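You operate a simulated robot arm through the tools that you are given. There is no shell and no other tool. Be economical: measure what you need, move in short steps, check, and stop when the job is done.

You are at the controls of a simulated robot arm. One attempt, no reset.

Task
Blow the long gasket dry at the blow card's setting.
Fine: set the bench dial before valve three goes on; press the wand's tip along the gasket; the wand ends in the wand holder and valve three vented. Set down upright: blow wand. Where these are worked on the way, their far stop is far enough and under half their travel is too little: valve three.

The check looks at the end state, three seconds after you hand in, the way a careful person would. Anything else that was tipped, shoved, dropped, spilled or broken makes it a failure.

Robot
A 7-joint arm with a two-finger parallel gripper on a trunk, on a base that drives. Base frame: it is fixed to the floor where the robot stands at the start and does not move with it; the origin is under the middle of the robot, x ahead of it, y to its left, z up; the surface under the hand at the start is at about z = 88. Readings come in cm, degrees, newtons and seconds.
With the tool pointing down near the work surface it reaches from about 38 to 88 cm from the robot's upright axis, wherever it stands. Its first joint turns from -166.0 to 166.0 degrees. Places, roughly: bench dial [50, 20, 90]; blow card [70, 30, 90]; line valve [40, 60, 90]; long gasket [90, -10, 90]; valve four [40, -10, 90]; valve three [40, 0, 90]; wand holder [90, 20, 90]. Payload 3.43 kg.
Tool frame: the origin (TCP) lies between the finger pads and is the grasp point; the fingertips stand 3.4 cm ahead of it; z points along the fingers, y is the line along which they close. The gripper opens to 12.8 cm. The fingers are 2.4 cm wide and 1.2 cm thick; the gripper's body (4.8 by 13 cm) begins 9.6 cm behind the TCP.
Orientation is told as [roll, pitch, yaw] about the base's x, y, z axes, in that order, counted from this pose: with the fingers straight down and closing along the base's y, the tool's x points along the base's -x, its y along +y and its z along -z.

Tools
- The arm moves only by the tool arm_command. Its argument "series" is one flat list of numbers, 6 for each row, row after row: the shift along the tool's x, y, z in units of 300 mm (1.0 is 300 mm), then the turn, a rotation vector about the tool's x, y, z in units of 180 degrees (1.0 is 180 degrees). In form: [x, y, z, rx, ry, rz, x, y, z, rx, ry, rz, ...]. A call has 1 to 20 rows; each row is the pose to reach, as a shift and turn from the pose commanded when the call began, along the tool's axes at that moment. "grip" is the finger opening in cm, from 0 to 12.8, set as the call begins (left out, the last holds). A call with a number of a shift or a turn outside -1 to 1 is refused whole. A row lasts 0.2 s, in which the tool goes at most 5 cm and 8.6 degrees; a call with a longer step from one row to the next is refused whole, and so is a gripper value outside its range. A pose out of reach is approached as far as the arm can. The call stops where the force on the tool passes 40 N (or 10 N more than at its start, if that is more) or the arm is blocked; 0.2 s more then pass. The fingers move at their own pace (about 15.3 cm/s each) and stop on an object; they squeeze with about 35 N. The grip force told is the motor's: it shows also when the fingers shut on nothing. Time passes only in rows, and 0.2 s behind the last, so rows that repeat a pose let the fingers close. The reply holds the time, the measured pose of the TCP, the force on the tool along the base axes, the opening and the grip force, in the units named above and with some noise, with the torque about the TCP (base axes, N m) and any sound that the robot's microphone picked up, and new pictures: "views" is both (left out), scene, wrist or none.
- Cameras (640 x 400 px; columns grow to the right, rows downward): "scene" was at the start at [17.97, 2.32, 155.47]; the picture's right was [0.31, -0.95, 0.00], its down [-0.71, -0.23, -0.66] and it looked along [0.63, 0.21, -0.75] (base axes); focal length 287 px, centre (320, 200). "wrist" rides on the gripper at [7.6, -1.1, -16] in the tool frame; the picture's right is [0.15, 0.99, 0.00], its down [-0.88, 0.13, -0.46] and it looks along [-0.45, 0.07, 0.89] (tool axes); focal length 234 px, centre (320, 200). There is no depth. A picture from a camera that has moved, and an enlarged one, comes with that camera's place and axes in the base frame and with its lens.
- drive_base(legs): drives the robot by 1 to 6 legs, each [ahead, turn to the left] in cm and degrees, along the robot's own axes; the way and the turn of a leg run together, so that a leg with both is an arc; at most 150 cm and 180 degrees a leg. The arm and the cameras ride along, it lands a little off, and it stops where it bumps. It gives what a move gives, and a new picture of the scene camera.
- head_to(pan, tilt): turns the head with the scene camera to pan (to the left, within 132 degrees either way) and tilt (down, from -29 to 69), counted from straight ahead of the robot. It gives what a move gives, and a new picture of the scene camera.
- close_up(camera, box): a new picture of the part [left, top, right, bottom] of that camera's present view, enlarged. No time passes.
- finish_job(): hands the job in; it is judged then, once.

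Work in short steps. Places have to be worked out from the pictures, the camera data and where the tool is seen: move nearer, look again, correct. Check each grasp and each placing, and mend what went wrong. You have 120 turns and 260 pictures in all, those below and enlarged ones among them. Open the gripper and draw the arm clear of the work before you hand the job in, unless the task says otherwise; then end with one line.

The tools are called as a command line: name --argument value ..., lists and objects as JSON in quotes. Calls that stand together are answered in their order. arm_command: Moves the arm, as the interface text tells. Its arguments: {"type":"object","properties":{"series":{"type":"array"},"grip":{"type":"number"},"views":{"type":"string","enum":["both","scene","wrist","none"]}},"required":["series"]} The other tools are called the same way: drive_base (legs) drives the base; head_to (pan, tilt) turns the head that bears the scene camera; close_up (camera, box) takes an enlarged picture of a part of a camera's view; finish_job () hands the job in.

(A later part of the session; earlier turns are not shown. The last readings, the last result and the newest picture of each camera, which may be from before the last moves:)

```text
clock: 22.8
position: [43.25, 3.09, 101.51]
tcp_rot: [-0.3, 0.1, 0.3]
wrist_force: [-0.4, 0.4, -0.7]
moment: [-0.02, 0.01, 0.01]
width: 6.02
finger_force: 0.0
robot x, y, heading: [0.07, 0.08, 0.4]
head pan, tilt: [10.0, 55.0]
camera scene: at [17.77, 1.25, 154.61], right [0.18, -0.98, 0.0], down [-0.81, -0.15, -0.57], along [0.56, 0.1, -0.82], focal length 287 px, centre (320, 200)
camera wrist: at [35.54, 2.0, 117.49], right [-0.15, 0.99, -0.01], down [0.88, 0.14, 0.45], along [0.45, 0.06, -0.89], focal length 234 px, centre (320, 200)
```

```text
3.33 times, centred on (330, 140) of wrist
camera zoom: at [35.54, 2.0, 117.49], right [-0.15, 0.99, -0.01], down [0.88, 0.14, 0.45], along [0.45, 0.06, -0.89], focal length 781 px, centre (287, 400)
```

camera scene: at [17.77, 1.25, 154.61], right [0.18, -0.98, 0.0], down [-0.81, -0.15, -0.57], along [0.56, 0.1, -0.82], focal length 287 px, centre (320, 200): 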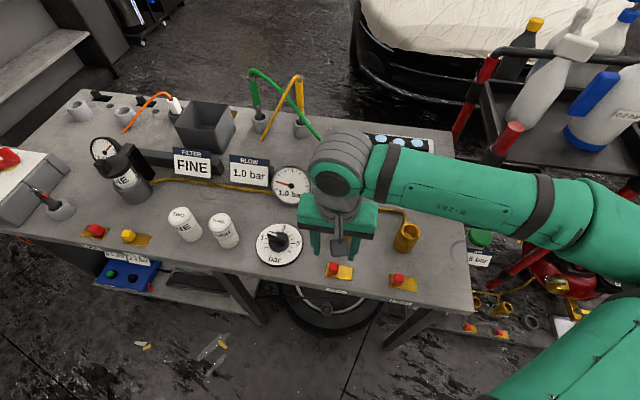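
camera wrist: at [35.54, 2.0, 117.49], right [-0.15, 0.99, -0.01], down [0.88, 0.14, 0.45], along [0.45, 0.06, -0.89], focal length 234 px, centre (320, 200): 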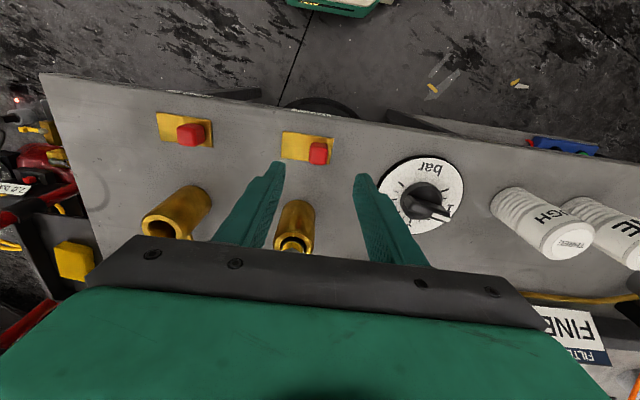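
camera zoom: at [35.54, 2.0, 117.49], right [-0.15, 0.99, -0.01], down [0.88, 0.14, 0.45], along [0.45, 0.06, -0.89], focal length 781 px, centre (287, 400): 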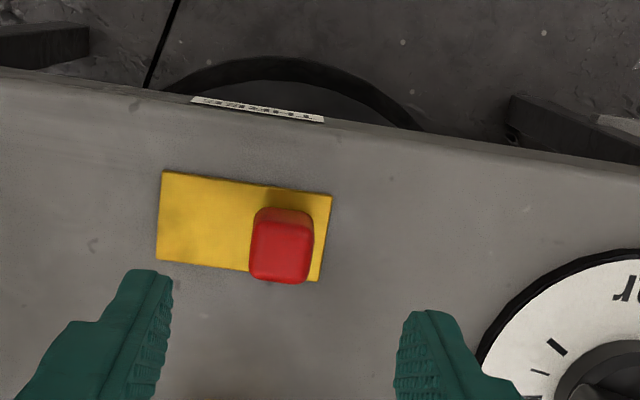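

Knob confirmed at about [43.3, 2.8]. I descend with fingers either side of it.

arm_command --series '[0, -0.01, 0.1, 0, 0, 0, 0, -0.01, 0.2, 0, 0, 0, 0, -0.01, 0.275, 0, 0, 0, 0, -0.01, 0.275, 0, 0, 0]' --grip 4.5 --views "wrist"

close_up --camera "wrist" --box '[240, 80, 420, 200]'

close_up --camera "scene" --box '[270, 200, 400, 310]'

```text
clock: 23.8
position: [43.14, 2.4, 93.28]
tcp_rot: [-0.3, 0.0, 0.0]
wrist_force: [0.4, -0.1, -0.4]
moment: [0.01, 0.0, 0.01]
width: 4.52
finger_force: 0.2
robot x, y, heading: [-0.33, -0.17, -0.0]
head pan, tilt: [10.0, 55.0]
camera wrist: at [35.45, 1.35, 109.26], right [-0.15, 0.99, -0.01], down [0.88, 0.13, 0.46], along [0.45, 0.06, -0.89], focal length 234 px, centre (320, 200)
```

wrist: 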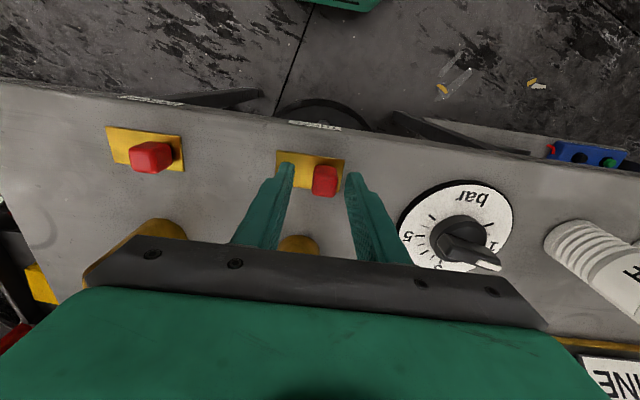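

```text
3.33 times, centred on (330, 140) of wrist
camera zoom: at [35.45, 1.35, 109.26], right [-0.15, 0.99, -0.01], down [0.88, 0.13, 0.46], along [0.45, 0.06, -0.89], focal length 781 px, centre (287, 400)
```

zoom: 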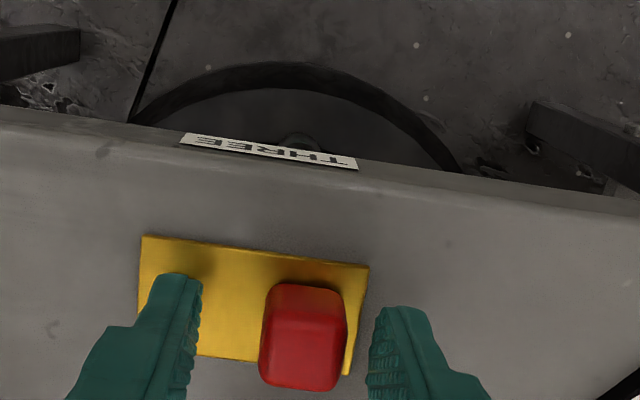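

```text
3.64 times, centred on (335, 255) of scene
camera zoom: at [17.57, 1.13, 154.62], right [0.17, -0.98, 0.0], down [-0.81, -0.14, -0.57], along [0.56, 0.1, -0.82], focal length 1043 px, centre (266, 0)
```

zoom: 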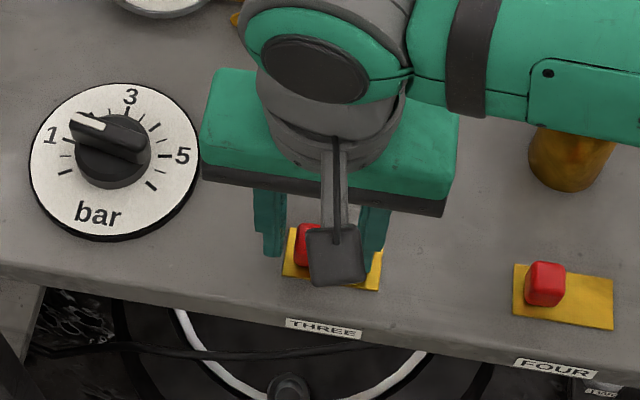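

Straddling the knob; I narrow slightly and push it toward -y to its far stop.

arm_command --series '[0, 0, 0.012, 0, 0, 0, 0, 0, 0.012, 0, 0, 0, 0, -0.02, 0.012, 0, 0, 0, 0, -0.04, 0.012, 0, 0, 0, 0, -0.06, 0.012, 0, 0, 0, 0, -0.08, 0.012, 0, 0, 0, 0, -0.1, 0.012, 0, 0, 0, 0, -0.11, 0.012, 0, 0, 0]' --grip 3.2 --views "both"

close_up --camera "wrist" --box '[240, 80, 420, 200]'

```text
clock: 25.6
position: [43.24, -0.9, 92.93]
tcp_rot: [-0.3, 0.0, 0.0]
wrist_force: [-2.2, 4.7, 1.7]
moment: [0.15, 0.03, 0.07]
width: 3.44
finger_force: 2.4
robot x, y, heading: [-0.32, -0.19, 0.3]
head pan, tilt: [10.0, 55.0]
camera scene: at [17.62, 1.14, 154.62], right [0.17, -0.98, 0.0], down [-0.81, -0.14, -0.57], along [0.56, 0.1, -0.82], focal length 287 px, centre (320, 200)
camera wrist: at [35.48, -1.85, 108.91], right [-0.15, 0.99, -0.01], down [0.88, 0.13, 0.46], along [0.45, 0.06, -0.89], focal length 234 px, centre (320, 200)
```

scene: 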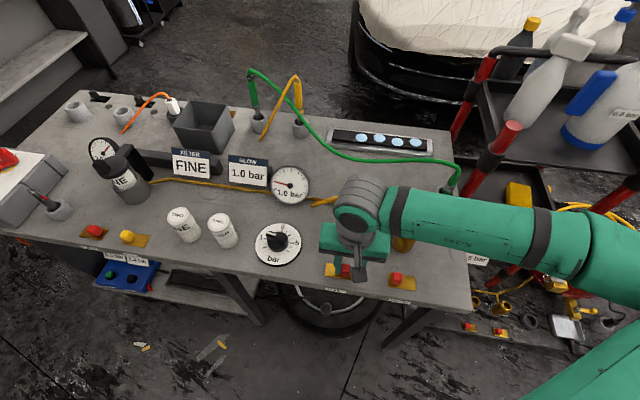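
wrist: 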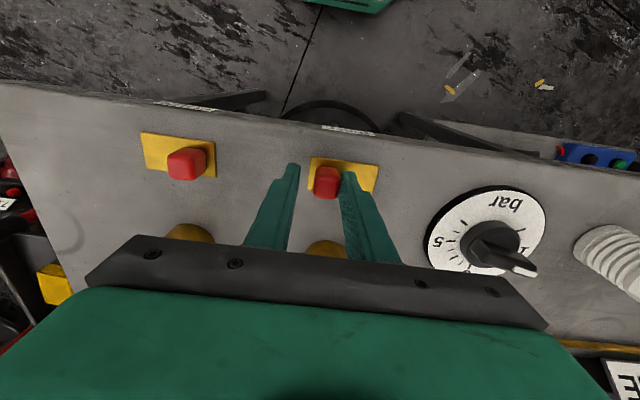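

```text
3.33 times, centred on (330, 140) of wrist
camera zoom: at [35.48, -1.85, 108.91], right [-0.15, 0.99, -0.01], down [0.88, 0.13, 0.46], along [0.45, 0.06, -0.89], focal length 781 px, centre (287, 400)
```

zoom: 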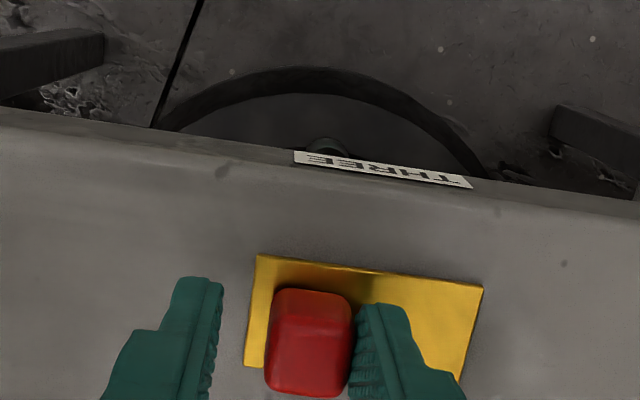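

Knob moved most of the way; push a bit further to feel the far stop.

arm_command --series '[0, -0.01, 0, 0, 0, 0, 0, -0.02, 0, 0, 0, 0, 0, -0.03, 0, 0, 0, 0]' --views "none"

close_up --camera "wrist" --box '[240, 80, 420, 200]'

```text
clock: 26.4
position: [43.15, -1.59, 93.05]
tcp_rot: [-0.3, -0.1, 0.1]
wrist_force: [1.3, 25.4, -7.3]
moment: [0.56, -0.12, 0.06]
width: 4.66
finger_force: 13.0
robot x, y, heading: [-0.22, -0.42, 0.1]
head pan, tilt: [10.0, 55.0]
```

```text
3.33 times, centred on (330, 140) of wrist
camera zoom: at [35.47, -2.64, 108.96], right [-0.15, 0.99, 0.0], down [0.88, 0.13, 0.46], along [0.45, 0.07, -0.89], focal length 781 px, centre (287, 400)
```

zoom: 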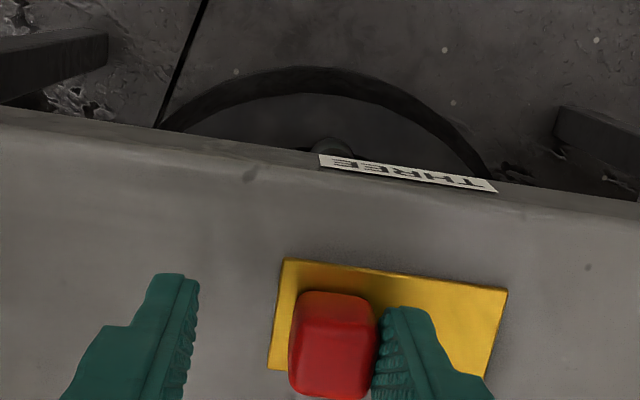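

Valve three is at its far stop. I back off, open, raise, and look down to judge the room between base and bench.

arm_command --series '[0, 0.012, 0, 0, 0, 0, 0, 0.012, -0.1, 0, 0, 0, 0, 0.012, -0.25, 0, 0, 0, 0, 0.012, -0.4, 0, 0, 0, 0.1, 0.012, -0.5, 0, 0, 0, 0.1, 0.012, -0.6, 0, 0, 0]' --grip 6 --views "wrist"

close_up --camera "wrist" --box '[160, 60, 480, 260]'

head_to --pan 0 --tilt 69

```text
clock: 27.8
position: [40.01, -1.25, 111.01]
tcp_rot: [-0.2, 0.0, 0.0]
wrist_force: [0.2, -0.7, 0.5]
moment: [-0.02, 0.01, 0.03]
width: 5.99
finger_force: 0.0
robot x, y, heading: [0.26, 0.37, -0.0]
head pan, tilt: [10.0, 55.0]
camera wrist: at [32.31, -2.33, 126.97], right [-0.15, 0.99, -0.01], down [0.88, 0.13, 0.46], along [0.45, 0.06, -0.89], focal length 234 px, centre (320, 200)
```

wrist: 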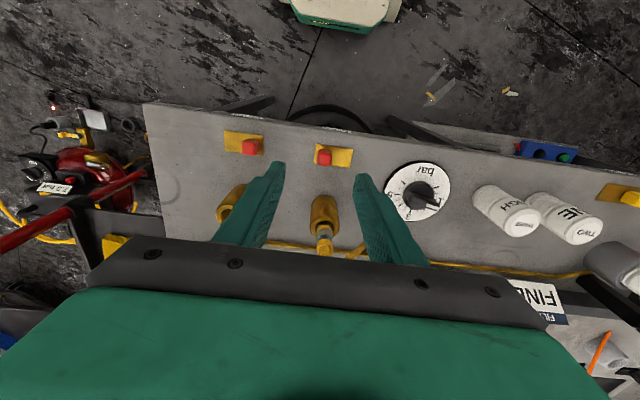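

```text
2.00 times, centred on (320, 160) of wrist
camera zoom: at [32.31, -2.33, 126.97], right [-0.15, 0.99, -0.01], down [0.88, 0.13, 0.46], along [0.45, 0.06, -0.89], focal length 468 px, centre (320, 280)
```

zoom: 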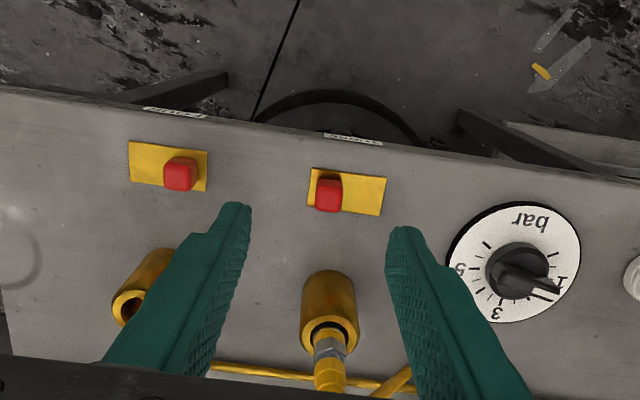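

```text
clock: 28.5
position: [39.98, -1.32, 111.02]
tcp_rot: [-0.3, -0.2, 0.1]
wrist_force: [-0.4, 0.0, 0.8]
moment: [0.0, -0.01, 0.04]
width: 6.03
finger_force: 0.1
robot x, y, heading: [0.08, 0.23, 0.4]
head pan, tilt: [0.0, 68.8]
camera scene: at [16.11, -0.12, 153.08], right [0.0, -1.0, 0.0], down [-0.93, 0.0, -0.36], along [0.36, 0.0, -0.93], focal length 287 px, centre (320, 200)
```

scene: 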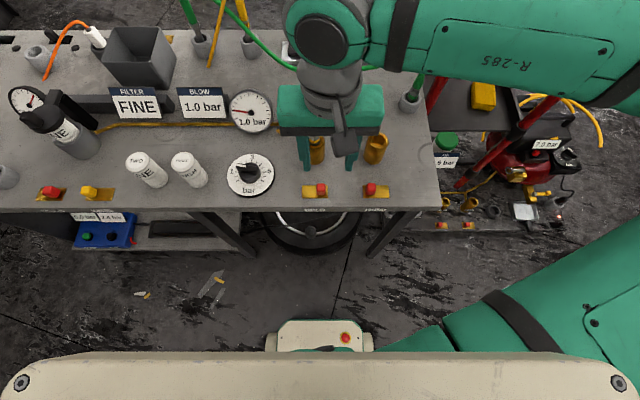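

Base front sits near x≈13, bench edge x≈38, so there is room. I raise the hand and drive 18 cm ahead so the wand and gasket come well within reach.

arm_command --series '[0, 0, -0.12, 0, 0, 0, 0, 0, -0.25, 0, 0, 0]' --views "none"

drive_base --legs '[[18, 0]]'

head_to --pan 5 --tilt 45

```text
clock: 29.1
position: [39.99, -1.28, 118.33]
tcp_rot: [-0.3, 0.0, 0.0]
wrist_force: [0.6, -0.1, -0.4]
moment: [-0.02, -0.01, -0.03]
width: 5.97
finger_force: 0.0
robot x, y, heading: [0.04, -0.28, -0.2]
head pan, tilt: [0.0, 68.8]
```

```text
clock: 30.6
position: [58.09, -1.26, 118.29]
tcp_rot: [-0.3, -0.2, 0.0]
wrist_force: [-0.2, -0.5, -0.1]
moment: [-0.02, 0.0, 0.02]
width: 5.99
finger_force: 0.1
robot x, y, heading: [18.09, -0.22, -0.2]
head pan, tilt: [0.0, 68.8]
camera scene: at [34.18, -0.12, 153.07], right [0.0, -1.0, 0.0], down [-0.93, 0.0, -0.36], along [0.36, 0.0, -0.93], focal length 287 px, centre (320, 200)
```

scene: 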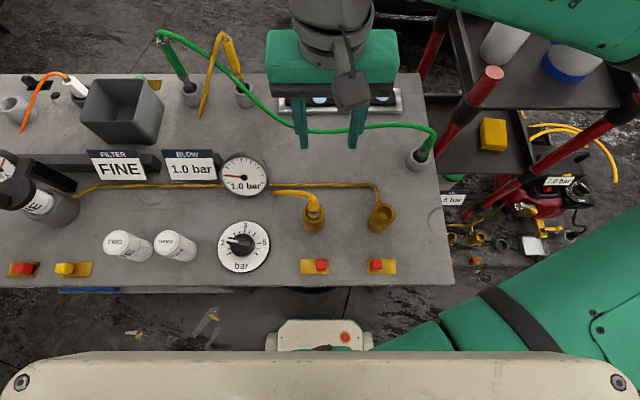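

```text
clock: 31.5
position: [58.11, -1.17, 118.31]
tcp_rot: [-0.3, -0.1, 0.0]
wrist_force: [-0.7, -0.2, 0.3]
moment: [0.02, 0.01, -0.02]
width: 6.02
finger_force: 0.0
robot x, y, heading: [18.16, 0.05, -0.2]
head pan, tilt: [5.0, 45.0]
camera scene: at [36.69, 0.58, 155.95], right [0.09, -1.0, 0.0], down [-0.7, -0.06, -0.71], along [0.7, 0.06, -0.71], focal length 287 px, centre (320, 200)
```

scene: 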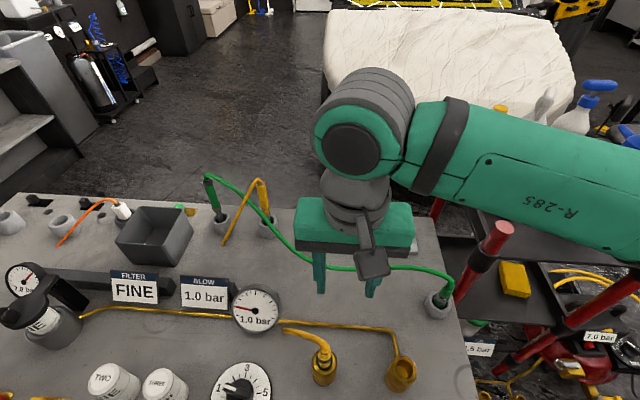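

Combining views: yellow wand is upright at about [88.3, 20.2], handle z≈99–108, hose leaving its top toward +y. I go above it at a safe height, yaw 90° so fingers close along x and the hose side stays open.

arm_command --series '[-0.09, 0.065, -0.1, 0, 0, -0.0455, -0.18, 0.13, -0.16, 0, 0, -0.091, -0.27, 0.195, -0.16, 0, 0, -0.1365, -0.36, 0.26, -0.16, 0, 0, -0.182, -0.45, 0.325, -0.16, 0, 0, -0.2275, -0.54, 0.39, -0.16, 0, 0, -0.273, -0.63, 0.455, -0.16, 0, 0, -0.3185, -0.72, 0.52, -0.16, 0, 0, -0.364, -0.81, 0.585, -0.16, 0, 0, -0.4095, -0.9, 0.65, -0.16, 0, 0, -0.455, -0.99, 0.7, -0.16, 0, 0, -0.5]' --grip 7

```text
clock: 33.9
position: [67.57, 24.72, 120.53]
tcp_rot: [-0.6, 0.2, 87.5]
wrist_force: [2.1, -4.6, 0.0]
moment: [0.48, 0.16, -0.04]
width: 6.99
finger_force: 0.0
out of reach, approached as far as the arm can: row 8, 9, 10, 11
robot x, y, heading: [18.22, -0.08, 0.0]
head pan, tilt: [5.0, 45.0]
camera scene: at [36.81, 0.28, 155.95], right [0.09, -1.0, 0.0], down [-0.7, -0.06, -0.71], along [0.7, 0.06, -0.71], focal length 287 px, centre (320, 200)
camera wrist: at [67.96, 17.18, 136.51], right [-0.99, -0.1, -0.01], down [-0.1, 0.89, 0.45], along [-0.04, 0.45, -0.89], focal length 234 px, centre (320, 200)
```

scene: 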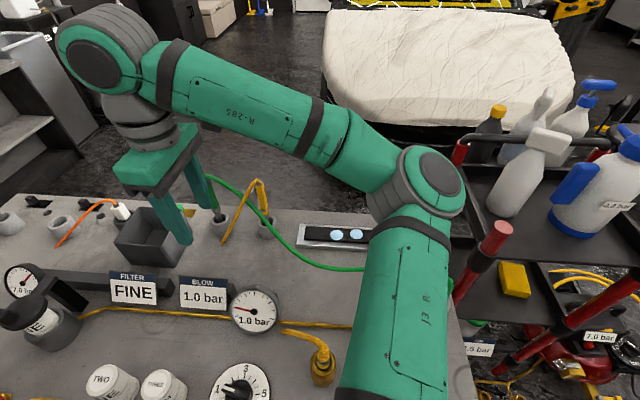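
wrist: 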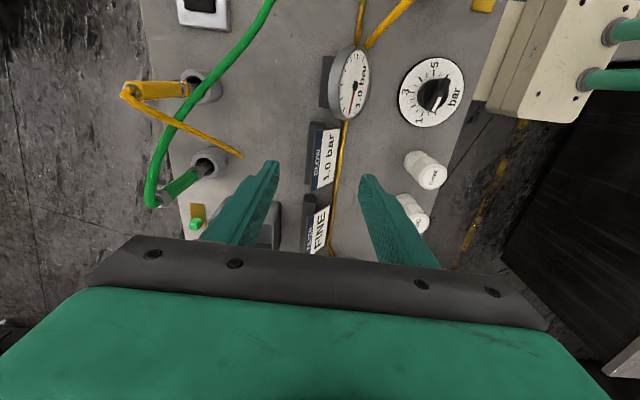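

Out of reach with yaw 90. The wrist view confirms the wand at [88.3,20.3] and the green hose crossing about 6 cm in front of it. I rotate back to a negative yaw in place first.

arm_command --series '[0, 0, 0, 0, 0, 0.047, 0, 0, 0, 0, 0, 0.094, 0, 0, 0, 0, 0, 0.141, 0, 0, 0, 0, 0, 0.188, 0, 0, 0, 0, 0, 0.235, 0, 0, 0, 0, 0, 0.282, 0, 0, 0, 0, 0, 0.329, 0, 0, 0, 0, 0, 0.376, 0, 0, 0, 0, 0, 0.423, 0, 0, 0, 0, 0, 0.47, 0, 0, 0, 0, 0, 0.517, 0, 0, 0, 0, 0, 0.564, 0, 0, 0, 0, 0, 0.611, 0, 0, 0, 0, 0, 0.658, 0, 0, 0, 0, 0, 0.705]' --views "scene"

```text
clock: 37.1
position: [67.21, 24.98, 120.64]
tcp_rot: [-0.2, -0.2, -37.1]
wrist_force: [-0.5, -0.2, 0.1]
moment: [-0.01, 0.03, 0.0]
width: 7.01
finger_force: 0.1
robot x, y, heading: [18.19, -0.33, 0.1]
head pan, tilt: [5.0, 45.0]
camera scene: at [36.68, 0.59, 155.96], right [0.09, -1.0, 0.0], down [-0.7, -0.06, -0.71], along [0.7, 0.06, -0.71], focal length 287 px, centre (320, 200)
```

scene: 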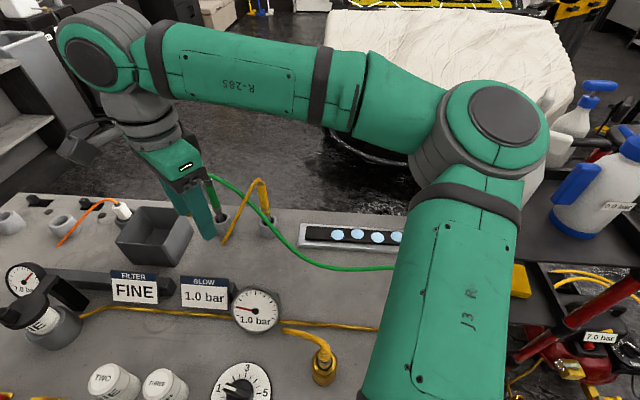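

Commanded pose follows the measured one. Now head to above the wand with yaw about -50°.

arm_command --series '[-0.11, 0.05, 0.01, 0, 0, 0.012, -0.22, 0.1, 0.02, 0, 0, 0.024, -0.33, 0.15, 0.03, 0, 0, 0.036, -0.44, 0.2, 0.03, 0, 0, 0.048, -0.55, 0.25, 0.03, 0, 0, 0.06, -0.656, 0.298, 0.03, 0, 0, 0.072]'

```text
clock: 38.5
position: [88.36, 20.44, 119.81]
tcp_rot: [-0.1, -0.3, -49.9]
wrist_force: [-0.7, 0.0, 0.2]
moment: [-0.04, -0.02, -0.02]
width: 7.0
finger_force: 0.0
robot x, y, heading: [17.97, 0.07, 0.0]
head pan, tilt: [5.0, 45.0]
camera scene: at [36.68, 0.57, 155.96], right [0.09, -1.0, 0.0], down [-0.7, -0.06, -0.71], along [0.7, 0.06, -0.71], focal length 287 px, centre (320, 200)
camera wrist: at [82.45, 25.52, 135.72], right [0.66, 0.75, 0.0], down [0.67, -0.59, 0.46], along [0.34, -0.31, -0.89], focal length 234 px, centre (320, 200)
```

scene: 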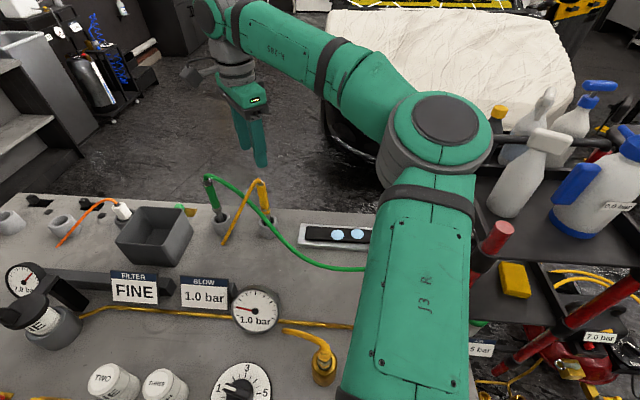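
wrist: 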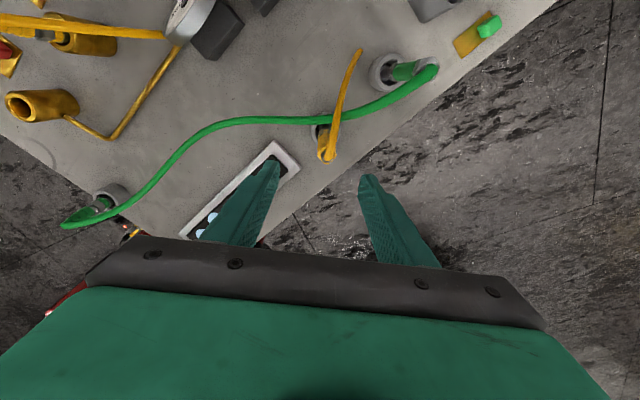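

close_up --camera "wrist" --box '[240, 30, 440, 200]'

```text
2.35 times, centred on (340, 115) of wrist
camera zoom: at [82.45, 25.52, 135.72], right [0.66, 0.75, 0.0], down [0.67, -0.59, 0.46], along [0.34, -0.31, -0.89], focal length 551 px, centre (273, 400)
```

zoom: 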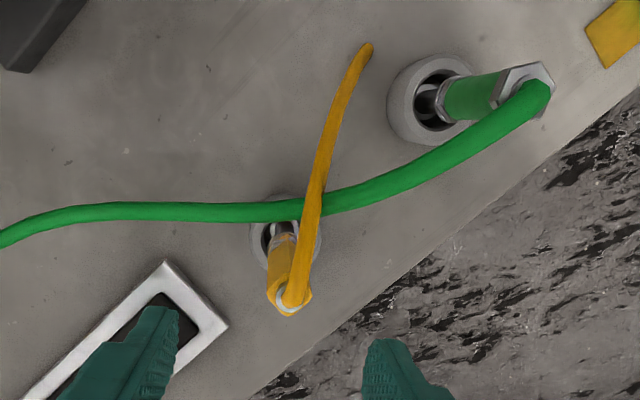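

Wand axis refined to [89.1, 20.5]; green hose passes about 3 cm on the robot side. I shift slightly away from that hose and descend part way.

arm_command --series '[-0.02, 0.021, 0.05, 0, 0, 0, -0.027, 0.021, 0.15, 0, 0, 0, -0.027, 0.021, 0.25, 0, 0, 0, -0.027, 0.021, 0.31, 0, 0, 0]' --grip 5 --views "wrist"

close_up --camera "wrist" --box '[240, 60, 440, 220]'

close_up --camera "scene" --box '[190, 120, 340, 250]'

```text
clock: 39.5
position: [89.36, 20.06, 110.57]
tcp_rot: [-0.2, -0.3, -49.9]
wrist_force: [-0.6, 0.3, 0.2]
moment: [0.01, 0.02, 0.03]
width: 5.0
finger_force: 0.1
robot x, y, heading: [18.07, 0.43, -0.2]
head pan, tilt: [5.0, 45.0]
camera wrist: at [83.48, 25.37, 126.46], right [0.66, 0.75, 0.0], down [0.67, -0.59, 0.46], along [0.34, -0.31, -0.89], focal length 234 px, centre (320, 200)
```

wrist: 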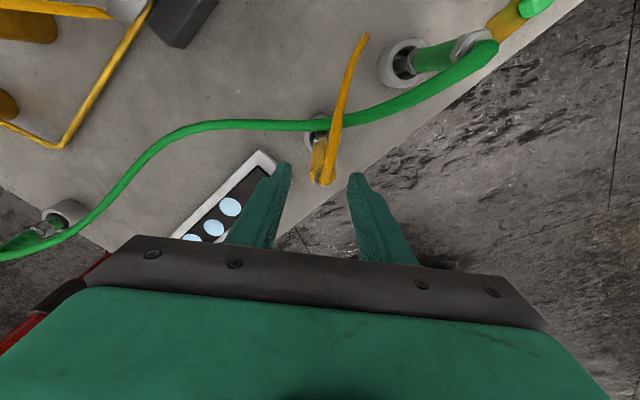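

```text
2.50 times, centred on (340, 140) of wrist
camera zoom: at [83.48, 25.37, 126.46], right [0.66, 0.75, 0.0], down [0.67, -0.59, 0.46], along [0.34, -0.31, -0.89], focal length 585 px, centre (270, 350)
```

zoom: 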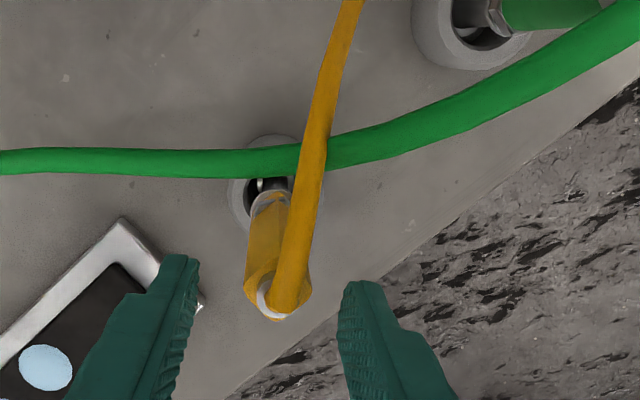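

```text
3.08 times, centred on (265, 185) of scene
camera zoom: at [36.69, 0.58, 155.96], right [0.09, -1.0, 0.0], down [-0.7, -0.06, -0.71], along [0.7, 0.06, -0.71], focal length 882 px, centre (489, 246)
```

zoom: 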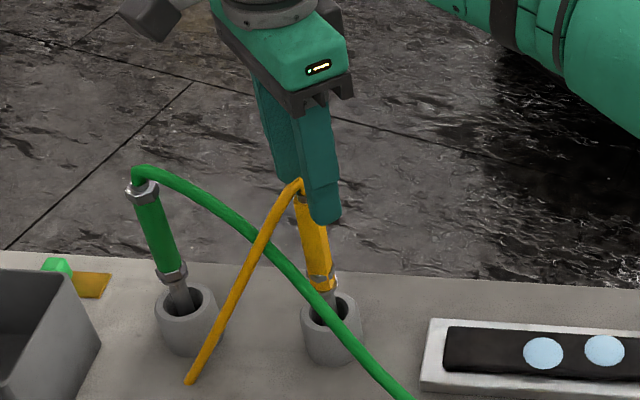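

Fingers straddle the handle's top. Descend about 5 cm and grip.

arm_command --series '[0, 0.01, 0.06, 0, 0, 0, 0, 0.01, 0.12, 0, 0, 0, 0, 0.01, 0.175, 0, 0, 0]' --views "wrist"

close_up --camera "scene" --box '[190, 120, 340, 250]'

```text
clock: 40.3
position: [89.5, 20.2, 105.26]
tcp_rot: [-0.1, -0.3, -49.8]
wrist_force: [0.1, 0.7, 1.4]
moment: [0.02, -0.02, 0.03]
width: 5.01
finger_force: 0.1
robot x, y, heading: [17.89, -0.28, -0.1]
head pan, tilt: [5.0, 45.0]
camera wrist: at [83.6, 25.49, 121.17], right [0.66, 0.75, 0.0], down [0.67, -0.59, 0.46], along [0.34, -0.31, -0.89], focal length 234 px, centre (320, 200)
```

wrist: 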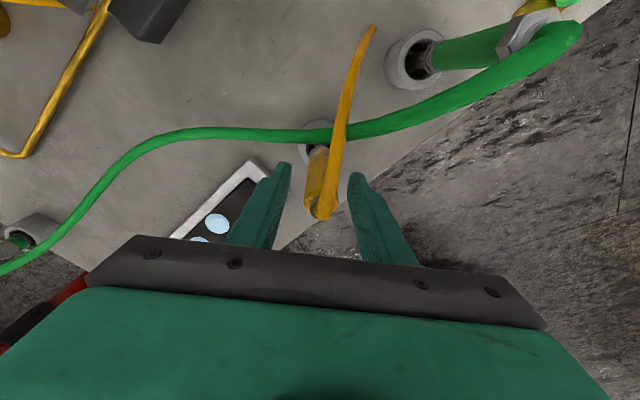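

```text
3.08 times, centred on (265, 185) of scene
camera zoom: at [36.69, 0.58, 155.96], right [0.09, -1.0, 0.0], down [-0.7, -0.06, -0.71], along [0.7, 0.06, -0.71], focal length 882 px, centre (489, 246)
```

zoom: 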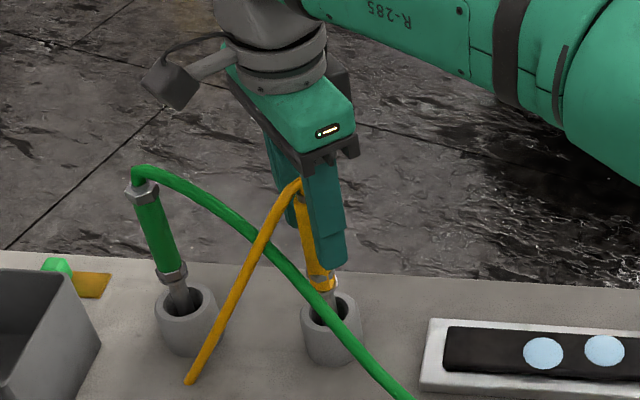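

arm_command --series '[0, 0, 0, 0, 0, 0, 0, 0, 0, 0, 0, 0, 0, 0, 0, 0, 0, 0]' --grip 1 --views "wrist"

```text
clock: 41.1
position: [89.49, 20.21, 105.33]
tcp_rot: [-0.2, -0.3, -50.0]
wrist_force: [-0.4, -0.5, -0.4]
moment: [-0.02, 0.0, 0.01]
width: 2.33
finger_force: 35.3
robot x, y, heading: [18.16, 0.42, 0.0]
head pan, tilt: [5.0, 45.0]
camera wrist: at [83.62, 25.48, 121.18], right [0.66, 0.75, 0.0], down [0.67, -0.59, 0.46], along [0.34, -0.31, -0.89], focal length 234 px, centre (320, 200)
```

wrist: 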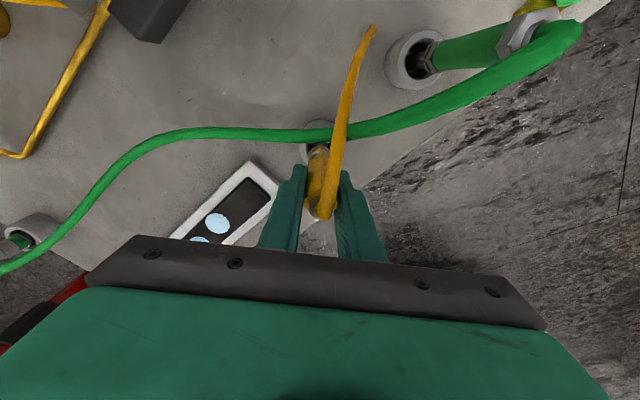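

Handle gripped at 2.33 cm. I lift straight up 12 cm and check the wand.

arm_command --series '[0, 0, -0.08, 0, 0, 0, 0, 0, -0.16, 0, 0, 0, 0, 0, -0.24, 0, 0, 0, 0, 0, -0.32, 0, 0, 0, 0, 0, -0.4, 0, 0, 0]'

close_up --camera "scene" --box '[180, 60, 420, 260]'

```text
clock: 42.3
position: [89.41, 20.19, 117.34]
tcp_rot: [-0.2, -0.4, -49.8]
wrist_force: [0.6, 0.2, -1.2]
moment: [0.02, 0.01, -0.01]
width: 2.3
finger_force: 35.2
robot x, y, heading: [17.9, -0.2, 0.1]
head pan, tilt: [5.0, 45.0]
camera scene: at [36.72, 0.58, 155.95], right [0.09, -1.0, 0.0], down [-0.7, -0.06, -0.71], along [0.7, 0.06, -0.71], focal length 287 px, centre (320, 200)
camera wrist: at [83.54, 25.34, 133.15], right [0.66, 0.75, 0.0], down [0.67, -0.59, 0.46], along [0.34, -0.31, -0.89], focal length 234 px, centre (320, 200)
```

scene: 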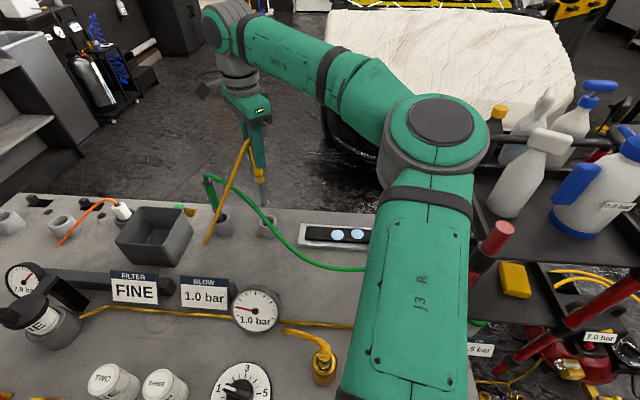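
wrist: 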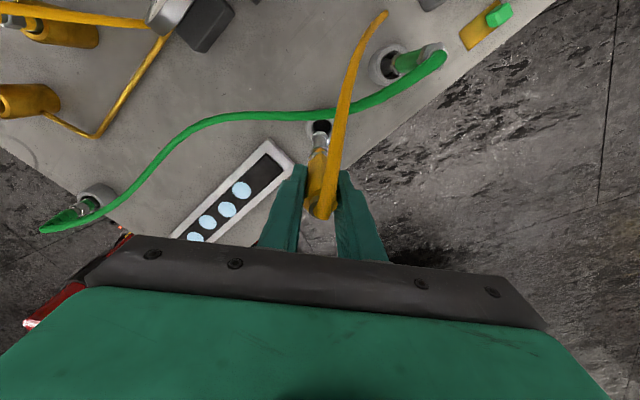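

```text
2.00 times, centred on (300, 160) of scene
camera zoom: at [36.72, 0.58, 155.95], right [0.09, -1.0, 0.0], down [-0.7, -0.06, -0.71], along [0.7, 0.06, -0.71], focal length 574 px, centre (360, 280)
```

zoom: 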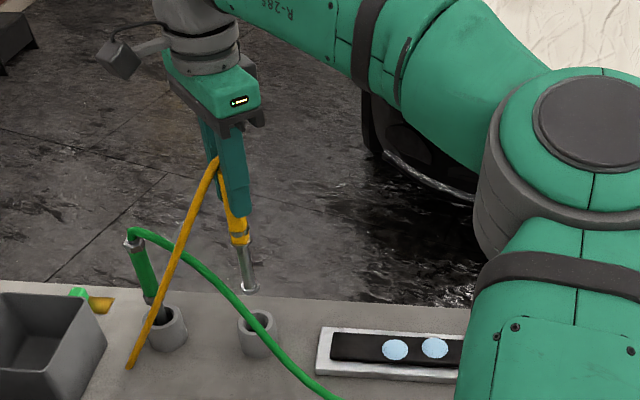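

Wand is held upright, tip about 17.5 cm below the TCP. Gasket runs along y from about 9 to -20 at x≈88.7. I carry the wand over the first drop (y≈0).

arm_command --series '[-0.085, -0.075, 0, 0, 0, 0, -0.17, -0.15, 0, 0, 0, 0, -0.255, -0.225, 0, 0, 0, 0, -0.34, -0.3, 0, 0, 0, 0, -0.425, -0.375, 0, 0, 0, 0, -0.511, -0.449, 0.06, 0, 0, 0, -0.511, -0.449, 0.15, 0, 0, 0]'

close_up --camera "wrist" --box '[180, 60, 440, 260]'

head_to --pan 0 --tilt 40

```text
clock: 43.9
position: [89.02, -0.36, 112.81]
tcp_rot: [0.0, -0.3, -49.8]
wrist_force: [-0.1, 0.3, -1.3]
moment: [0.0, -0.06, 0.02]
width: 2.31
finger_force: 34.6
robot x, y, heading: [18.08, -0.16, 0.1]
head pan, tilt: [5.0, 45.0]
camera scene: at [36.71, 0.58, 155.96], right [0.09, -1.0, 0.0], down [-0.7, -0.06, -0.71], along [0.7, 0.06, -0.71], focal length 287 px, centre (320, 200)
camera wrist: at [83.22, 4.89, 128.67], right [0.66, 0.75, 0.0], down [0.67, -0.59, 0.46], along [0.34, -0.31, -0.89], focal length 234 px, centre (320, 200)
```

scene: 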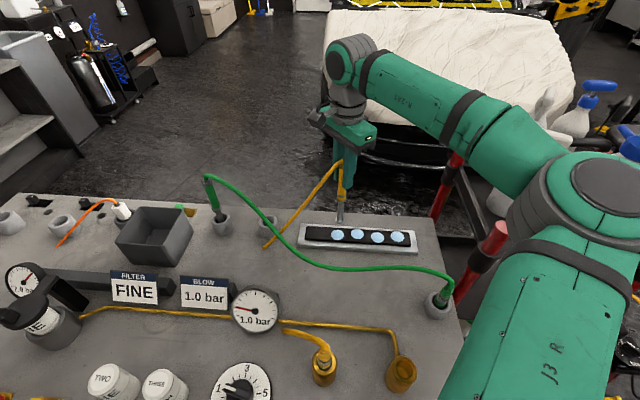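
wrist: 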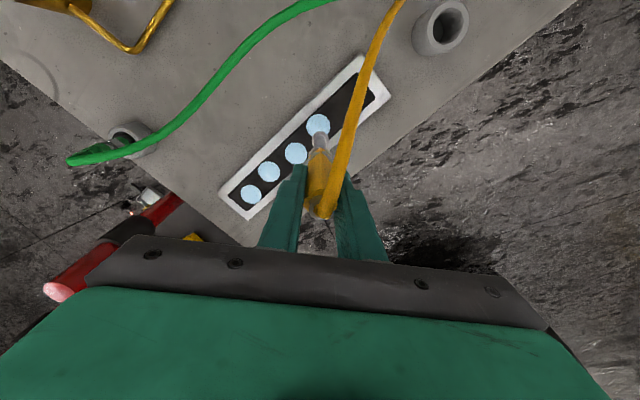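

```text
2.00 times, centred on (310, 160) of wrist
camera zoom: at [83.22, 4.89, 128.67], right [0.66, 0.75, 0.0], down [0.67, -0.59, 0.46], along [0.34, -0.31, -0.89], focal length 468 px, centre (340, 280)
```

zoom: 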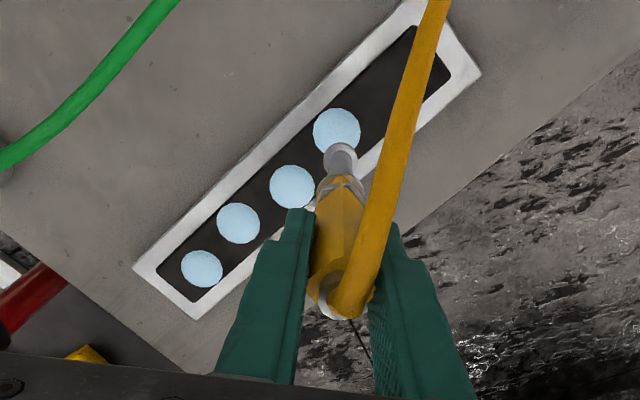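

```text
clock: 44.6
position: [89.01, -0.35, 112.79]
tcp_rot: [-0.1, -0.3, -49.9]
wrist_force: [0.6, -1.1, -0.6]
moment: [-0.01, 0.02, -0.01]
width: 2.3
finger_force: 35.3
robot x, y, heading: [18.02, 0.01, -0.0]
head pan, tilt: [0.0, 40.0]
camera scene: at [37.12, -0.13, 156.68], right [0.0, -1.0, 0.0], down [-0.64, 0.0, -0.77], along [0.77, 0.0, -0.64], focal length 287 px, centre (320, 200)
```

scene: 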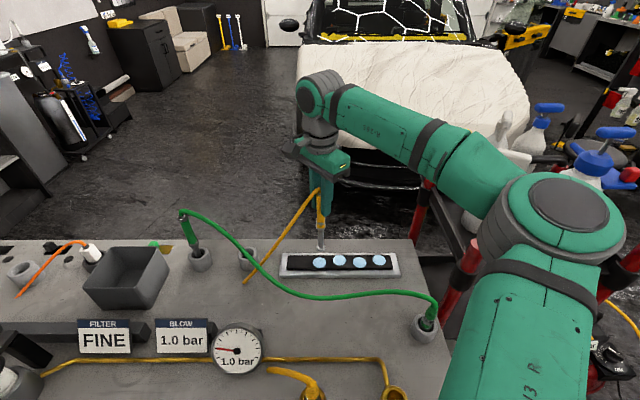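

Tip nearly over drop 1. I lower in small steps, watching for contact.

arm_command --series '[0.0086, -0.01, 0.05, 0, 0, 0, 0.0086, -0.01, 0.09, 0, 0, 0]' --views "wrist"

close_up --camera "wrist" --box '[240, 70, 400, 190]'

close_up --camera "scene" --box '[260, 170, 420, 290]'

```text
clock: 45.2
position: [88.84, -0.09, 110.2]
tcp_rot: [-0.2, -0.3, -49.6]
wrist_force: [-0.2, 1.1, -1.2]
moment: [-0.06, -0.06, -0.01]
width: 2.28
finger_force: 35.1
robot x, y, heading: [18.43, -0.07, 0.0]
head pan, tilt: [0.0, 40.0]
camera wrist: at [82.84, 5.08, 126.06], right [0.66, 0.75, 0.0], down [0.67, -0.58, 0.46], along [0.34, -0.31, -0.89], focal length 234 px, centre (320, 200)
```

wrist: 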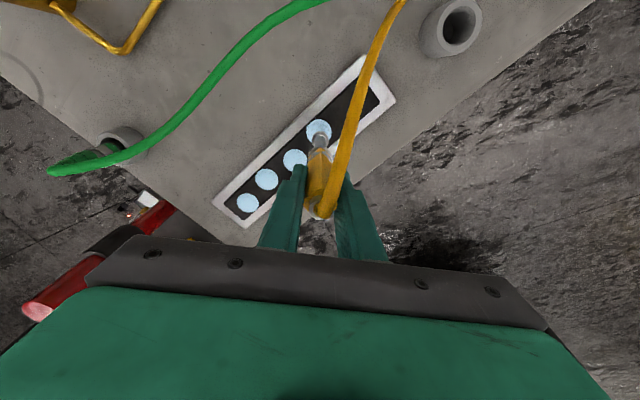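

```text
3.33 times, centred on (320, 130) of wrist
camera zoom: at [82.84, 5.08, 126.06], right [0.66, 0.75, 0.0], down [0.67, -0.58, 0.46], along [0.34, -0.31, -0.89], focal length 781 px, centre (320, 433)
```

zoom: 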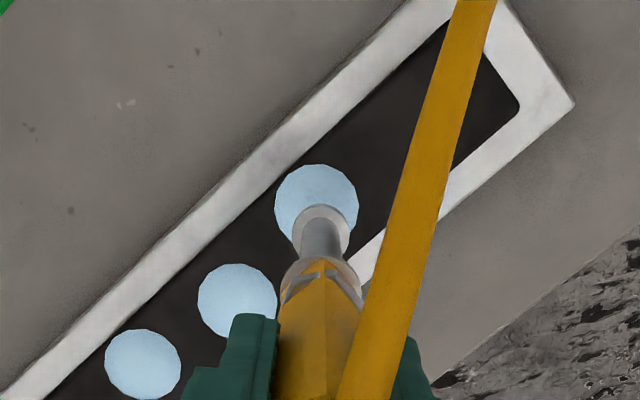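

```text
3.33 times, centred on (340, 230) of scene
camera zoom: at [37.03, -0.09, 156.69], right [0.0, -1.0, 0.0], down [-0.64, 0.0, -0.77], along [0.77, 0.0, -0.64], focal length 956 px, centre (253, 100)
```

zoom: 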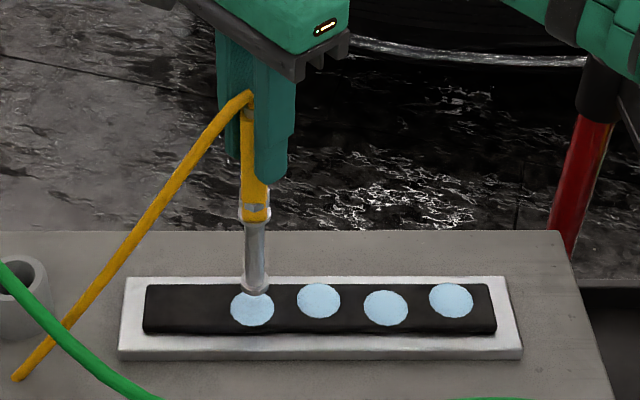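

Triangulated: tip z≈94.7, gasket top z≈92. Lower 2 cm and read the force.

arm_command --series '[0.004, -0.005, 0.03, 0, 0, 0, 0.004, -0.005, 0.06, 0, 0, 0, 0.004, -0.005, 0.067, 0, 0, 0]' --views "none"

close_up --camera "scene" --box '[280, 210, 400, 290]'

```text
clock: 46.0
position: [88.53, -0.3, 108.11]
tcp_rot: [-0.1, -0.2, -49.9]
wrist_force: [0.3, -0.3, -1.5]
moment: [0.0, -0.01, 0.03]
width: 2.28
finger_force: 34.9
robot x, y, heading: [17.66, 0.08, 0.0]
head pan, tilt: [0.0, 40.0]
```

```text
5.00 times, centred on (340, 250) of scene
camera zoom: at [37.09, -0.13, 156.68], right [0.0, -1.0, 0.0], down [-0.64, 0.0, -0.77], along [0.77, 0.0, -0.64], focal length 1434 px, centre (220, -50)
```

zoom: 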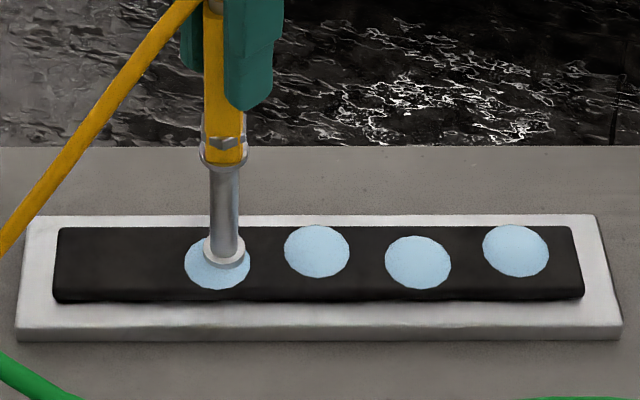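

arm_command --series '[0, 0, 0.01, 0, 0, 0, 0, 0, 0.02, 0, 0, 0, 0, 0, 0.02, 0, 0, 0]' --views "none"

arm_command --series '[0, 0, 0.005, 0, 0, 0, 0, 0, 0.01, 0, 0, 0, 0, 0, 0.01, 0, 0, 0]' --views "none"

close_up --camera "scene" --box '[280, 210, 400, 290]'

```text
clock: 46.8
position: [88.49, -0.3, 107.67]
tcp_rot: [-0.1, -0.4, -49.9]
wrist_force: [0.5, -1.3, 21.7]
moment: [-0.1, 0.05, 0.17]
width: 2.29
finger_force: 34.9
robot x, y, heading: [18.19, 0.13, -0.2]
head pan, tilt: [0.0, 40.0]
```

```text
clock: 47.6
position: [88.5, -0.33, 107.24]
tcp_rot: [-0.2, -0.3, -49.9]
wrist_force: [-1.7, -1.6, 21.8]
moment: [-0.05, 0.26, 0.01]
width: 2.28
finger_force: 34.8
robot x, y, heading: [18.03, -0.15, -0.0]
head pan, tilt: [0.0, 40.0]
```

```text
5.00 times, centred on (340, 250) of scene
camera zoom: at [37.02, -0.14, 156.69], right [0.0, -1.0, 0.0], down [-0.64, 0.0, -0.77], along [0.77, 0.0, -0.64], focal length 1434 px, centre (220, -50)
```

zoom: 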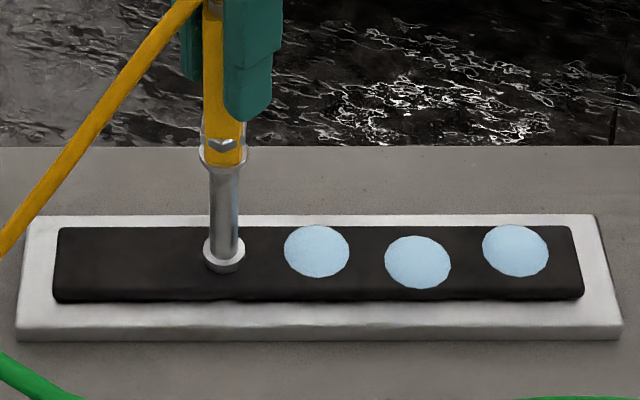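

Drop 1 is dried. I lift 1.2 cm, move over drop 2 and press again to nearly the same height.

arm_command --series '[0, 0, -0.04, 0, 0, 0, -0.077, -0.046, -0.04, 0, 0, 0, -0.1535, -0.092, -0.04, 0, 0, 0, -0.1535, -0.092, -0.015, 0, 0, 0, -0.1535, -0.092, -0.002, 0, 0, 0, -0.1535, -0.092, -0.002, 0, 0, 0]' --views "none"

close_up --camera "scene" --box '[280, 210, 400, 290]'

```text
clock: 49.0
position: [89.4, -5.67, 107.21]
tcp_rot: [-0.2, -0.2, -49.9]
wrist_force: [0.6, -0.5, -0.6]
moment: [-0.1, 0.1, 0.01]
width: 2.26
finger_force: 35.2
robot x, y, heading: [18.27, -0.11, 0.1]
head pan, tilt: [0.0, 40.0]
```

```text
5.00 times, centred on (340, 250) of scene
camera zoom: at [37.09, -0.14, 156.68], right [0.0, -1.0, 0.0], down [-0.64, 0.0, -0.77], along [0.77, 0.0, -0.64], focal length 1434 px, centre (220, -50)
```

zoom: 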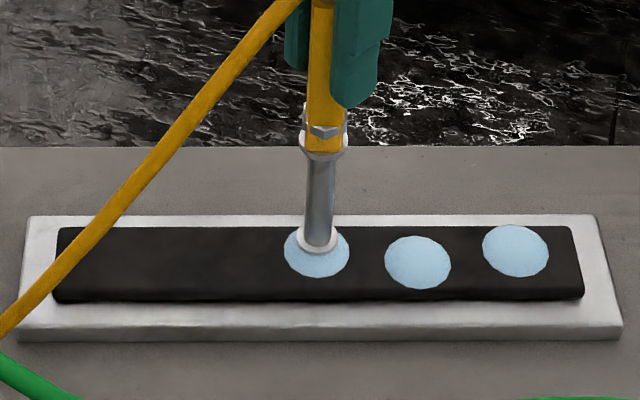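

Slightly far in x and not quite touching; correct 5 mm back and press down.

arm_command --series '[0.0107, -0.0128, 0, 0, 0, 0, 0.0107, -0.0128, 0.006, 0, 0, 0, 0.0107, -0.0128, 0.01, 0, 0, 0, 0.0107, -0.0128, 0.01, 0, 0, 0]' --views "none"

close_up --camera "scene" --box '[280, 210, 400, 290]'

```text
clock: 50.0
position: [88.96, -5.6, 107.22]
tcp_rot: [-0.1, -0.4, -49.9]
wrist_force: [-1.2, -0.7, 23.5]
moment: [-0.22, 0.18, 0.04]
width: 2.31
finger_force: 35.4
robot x, y, heading: [18.48, -0.03, 0.0]
head pan, tilt: [0.0, 40.0]
```

```text
5.00 times, centred on (340, 250) of scene
camera zoom: at [37.02, -0.14, 156.69], right [0.0, -1.0, 0.0], down [-0.64, 0.0, -0.77], along [0.77, 0.0, -0.64], focal length 1434 px, centre (220, -50)
```

zoom: 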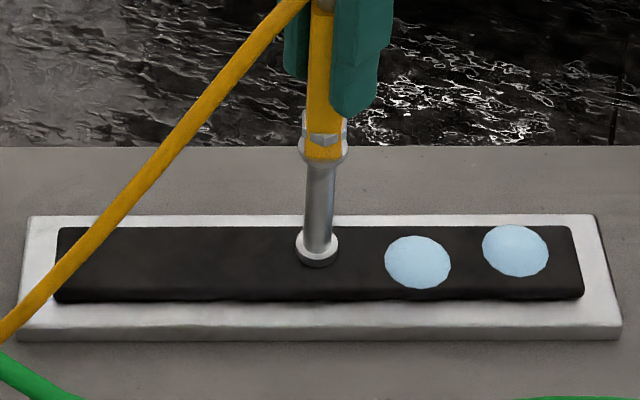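

Drop 2 dried. On to drop 3.

arm_command --series '[0, 0, -0.04, 0, 0, 0, -0.063, -0.064, -0.04, 0, 0, 0, -0.127, -0.1285, -0.04, 0, 0, 0, -0.127, -0.1285, -0.015, 0, 0, 0, -0.127, -0.1285, -0.006, 0, 0, 0, -0.127, -0.1285, 0, 0, 0, 0, -0.127, -0.1285, 0, 0, 0, 0]' --views "none"

close_up --camera "scene" --box '[280, 210, 400, 290]'

```text
clock: 51.6
position: [88.48, -10.82, 107.05]
tcp_rot: [-0.1, -0.3, -49.9]
wrist_force: [-2.4, -1.0, 10.7]
moment: [-0.02, 0.39, 0.03]
width: 2.28
finger_force: 35.0
robot x, y, heading: [17.82, -0.09, 0.1]
head pan, tilt: [0.0, 40.0]
```

```text
5.00 times, centred on (340, 250) of scene
camera zoom: at [37.06, -0.14, 156.69], right [0.0, -1.0, 0.0], down [-0.64, 0.0, -0.77], along [0.77, 0.0, -0.64], focal length 1434 px, centre (220, -50)
```

zoom: 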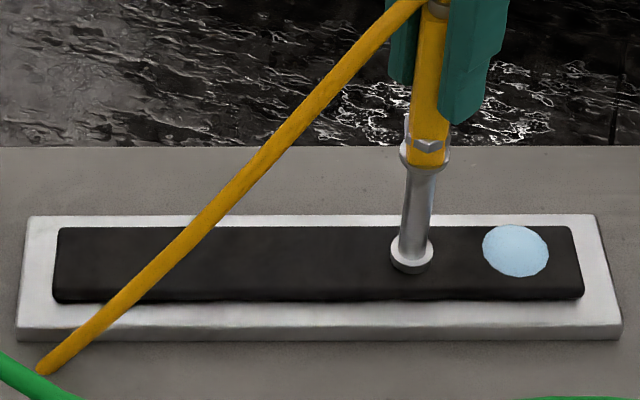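

Drop 3 dried. Last one, drop 4.

arm_command --series '[0, 0, -0.04, 0, 0, 0, -0.076, -0.054, -0.04, 0, 0, 0, -0.1527, -0.1085, -0.04, 0, 0, 0, -0.1527, -0.1085, -0.015, 0, 0, 0, -0.1527, -0.1085, -0.005, 0, 0, 0, -0.1527, -0.1085, 0.002, 0, 0, 0, -0.1527, -0.1085, 0.002, 0, 0, 0]' --views "none"

close_up --camera "scene" --box '[280, 210, 400, 290]'

```text
clock: 53.2
position: [88.8, -16.58, 107.18]
tcp_rot: [-0.1, -0.3, -49.9]
wrist_force: [-1.3, -0.7, 7.0]
moment: [0.05, 0.22, 0.01]
width: 2.29
finger_force: 35.1
robot x, y, heading: [18.13, 0.09, -0.1]
head pan, tilt: [0.0, 40.0]
```

```text
5.00 times, centred on (340, 250) of scene
camera zoom: at [37.07, -0.14, 156.69], right [0.0, -1.0, 0.0], down [-0.64, 0.0, -0.77], along [0.77, 0.0, -0.64], focal length 1434 px, centre (220, -50)
```

zoom: 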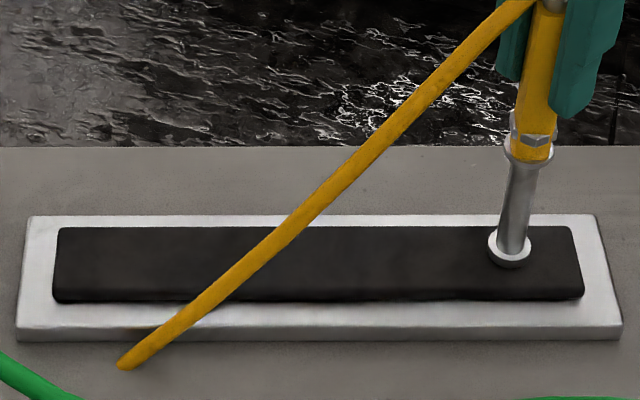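

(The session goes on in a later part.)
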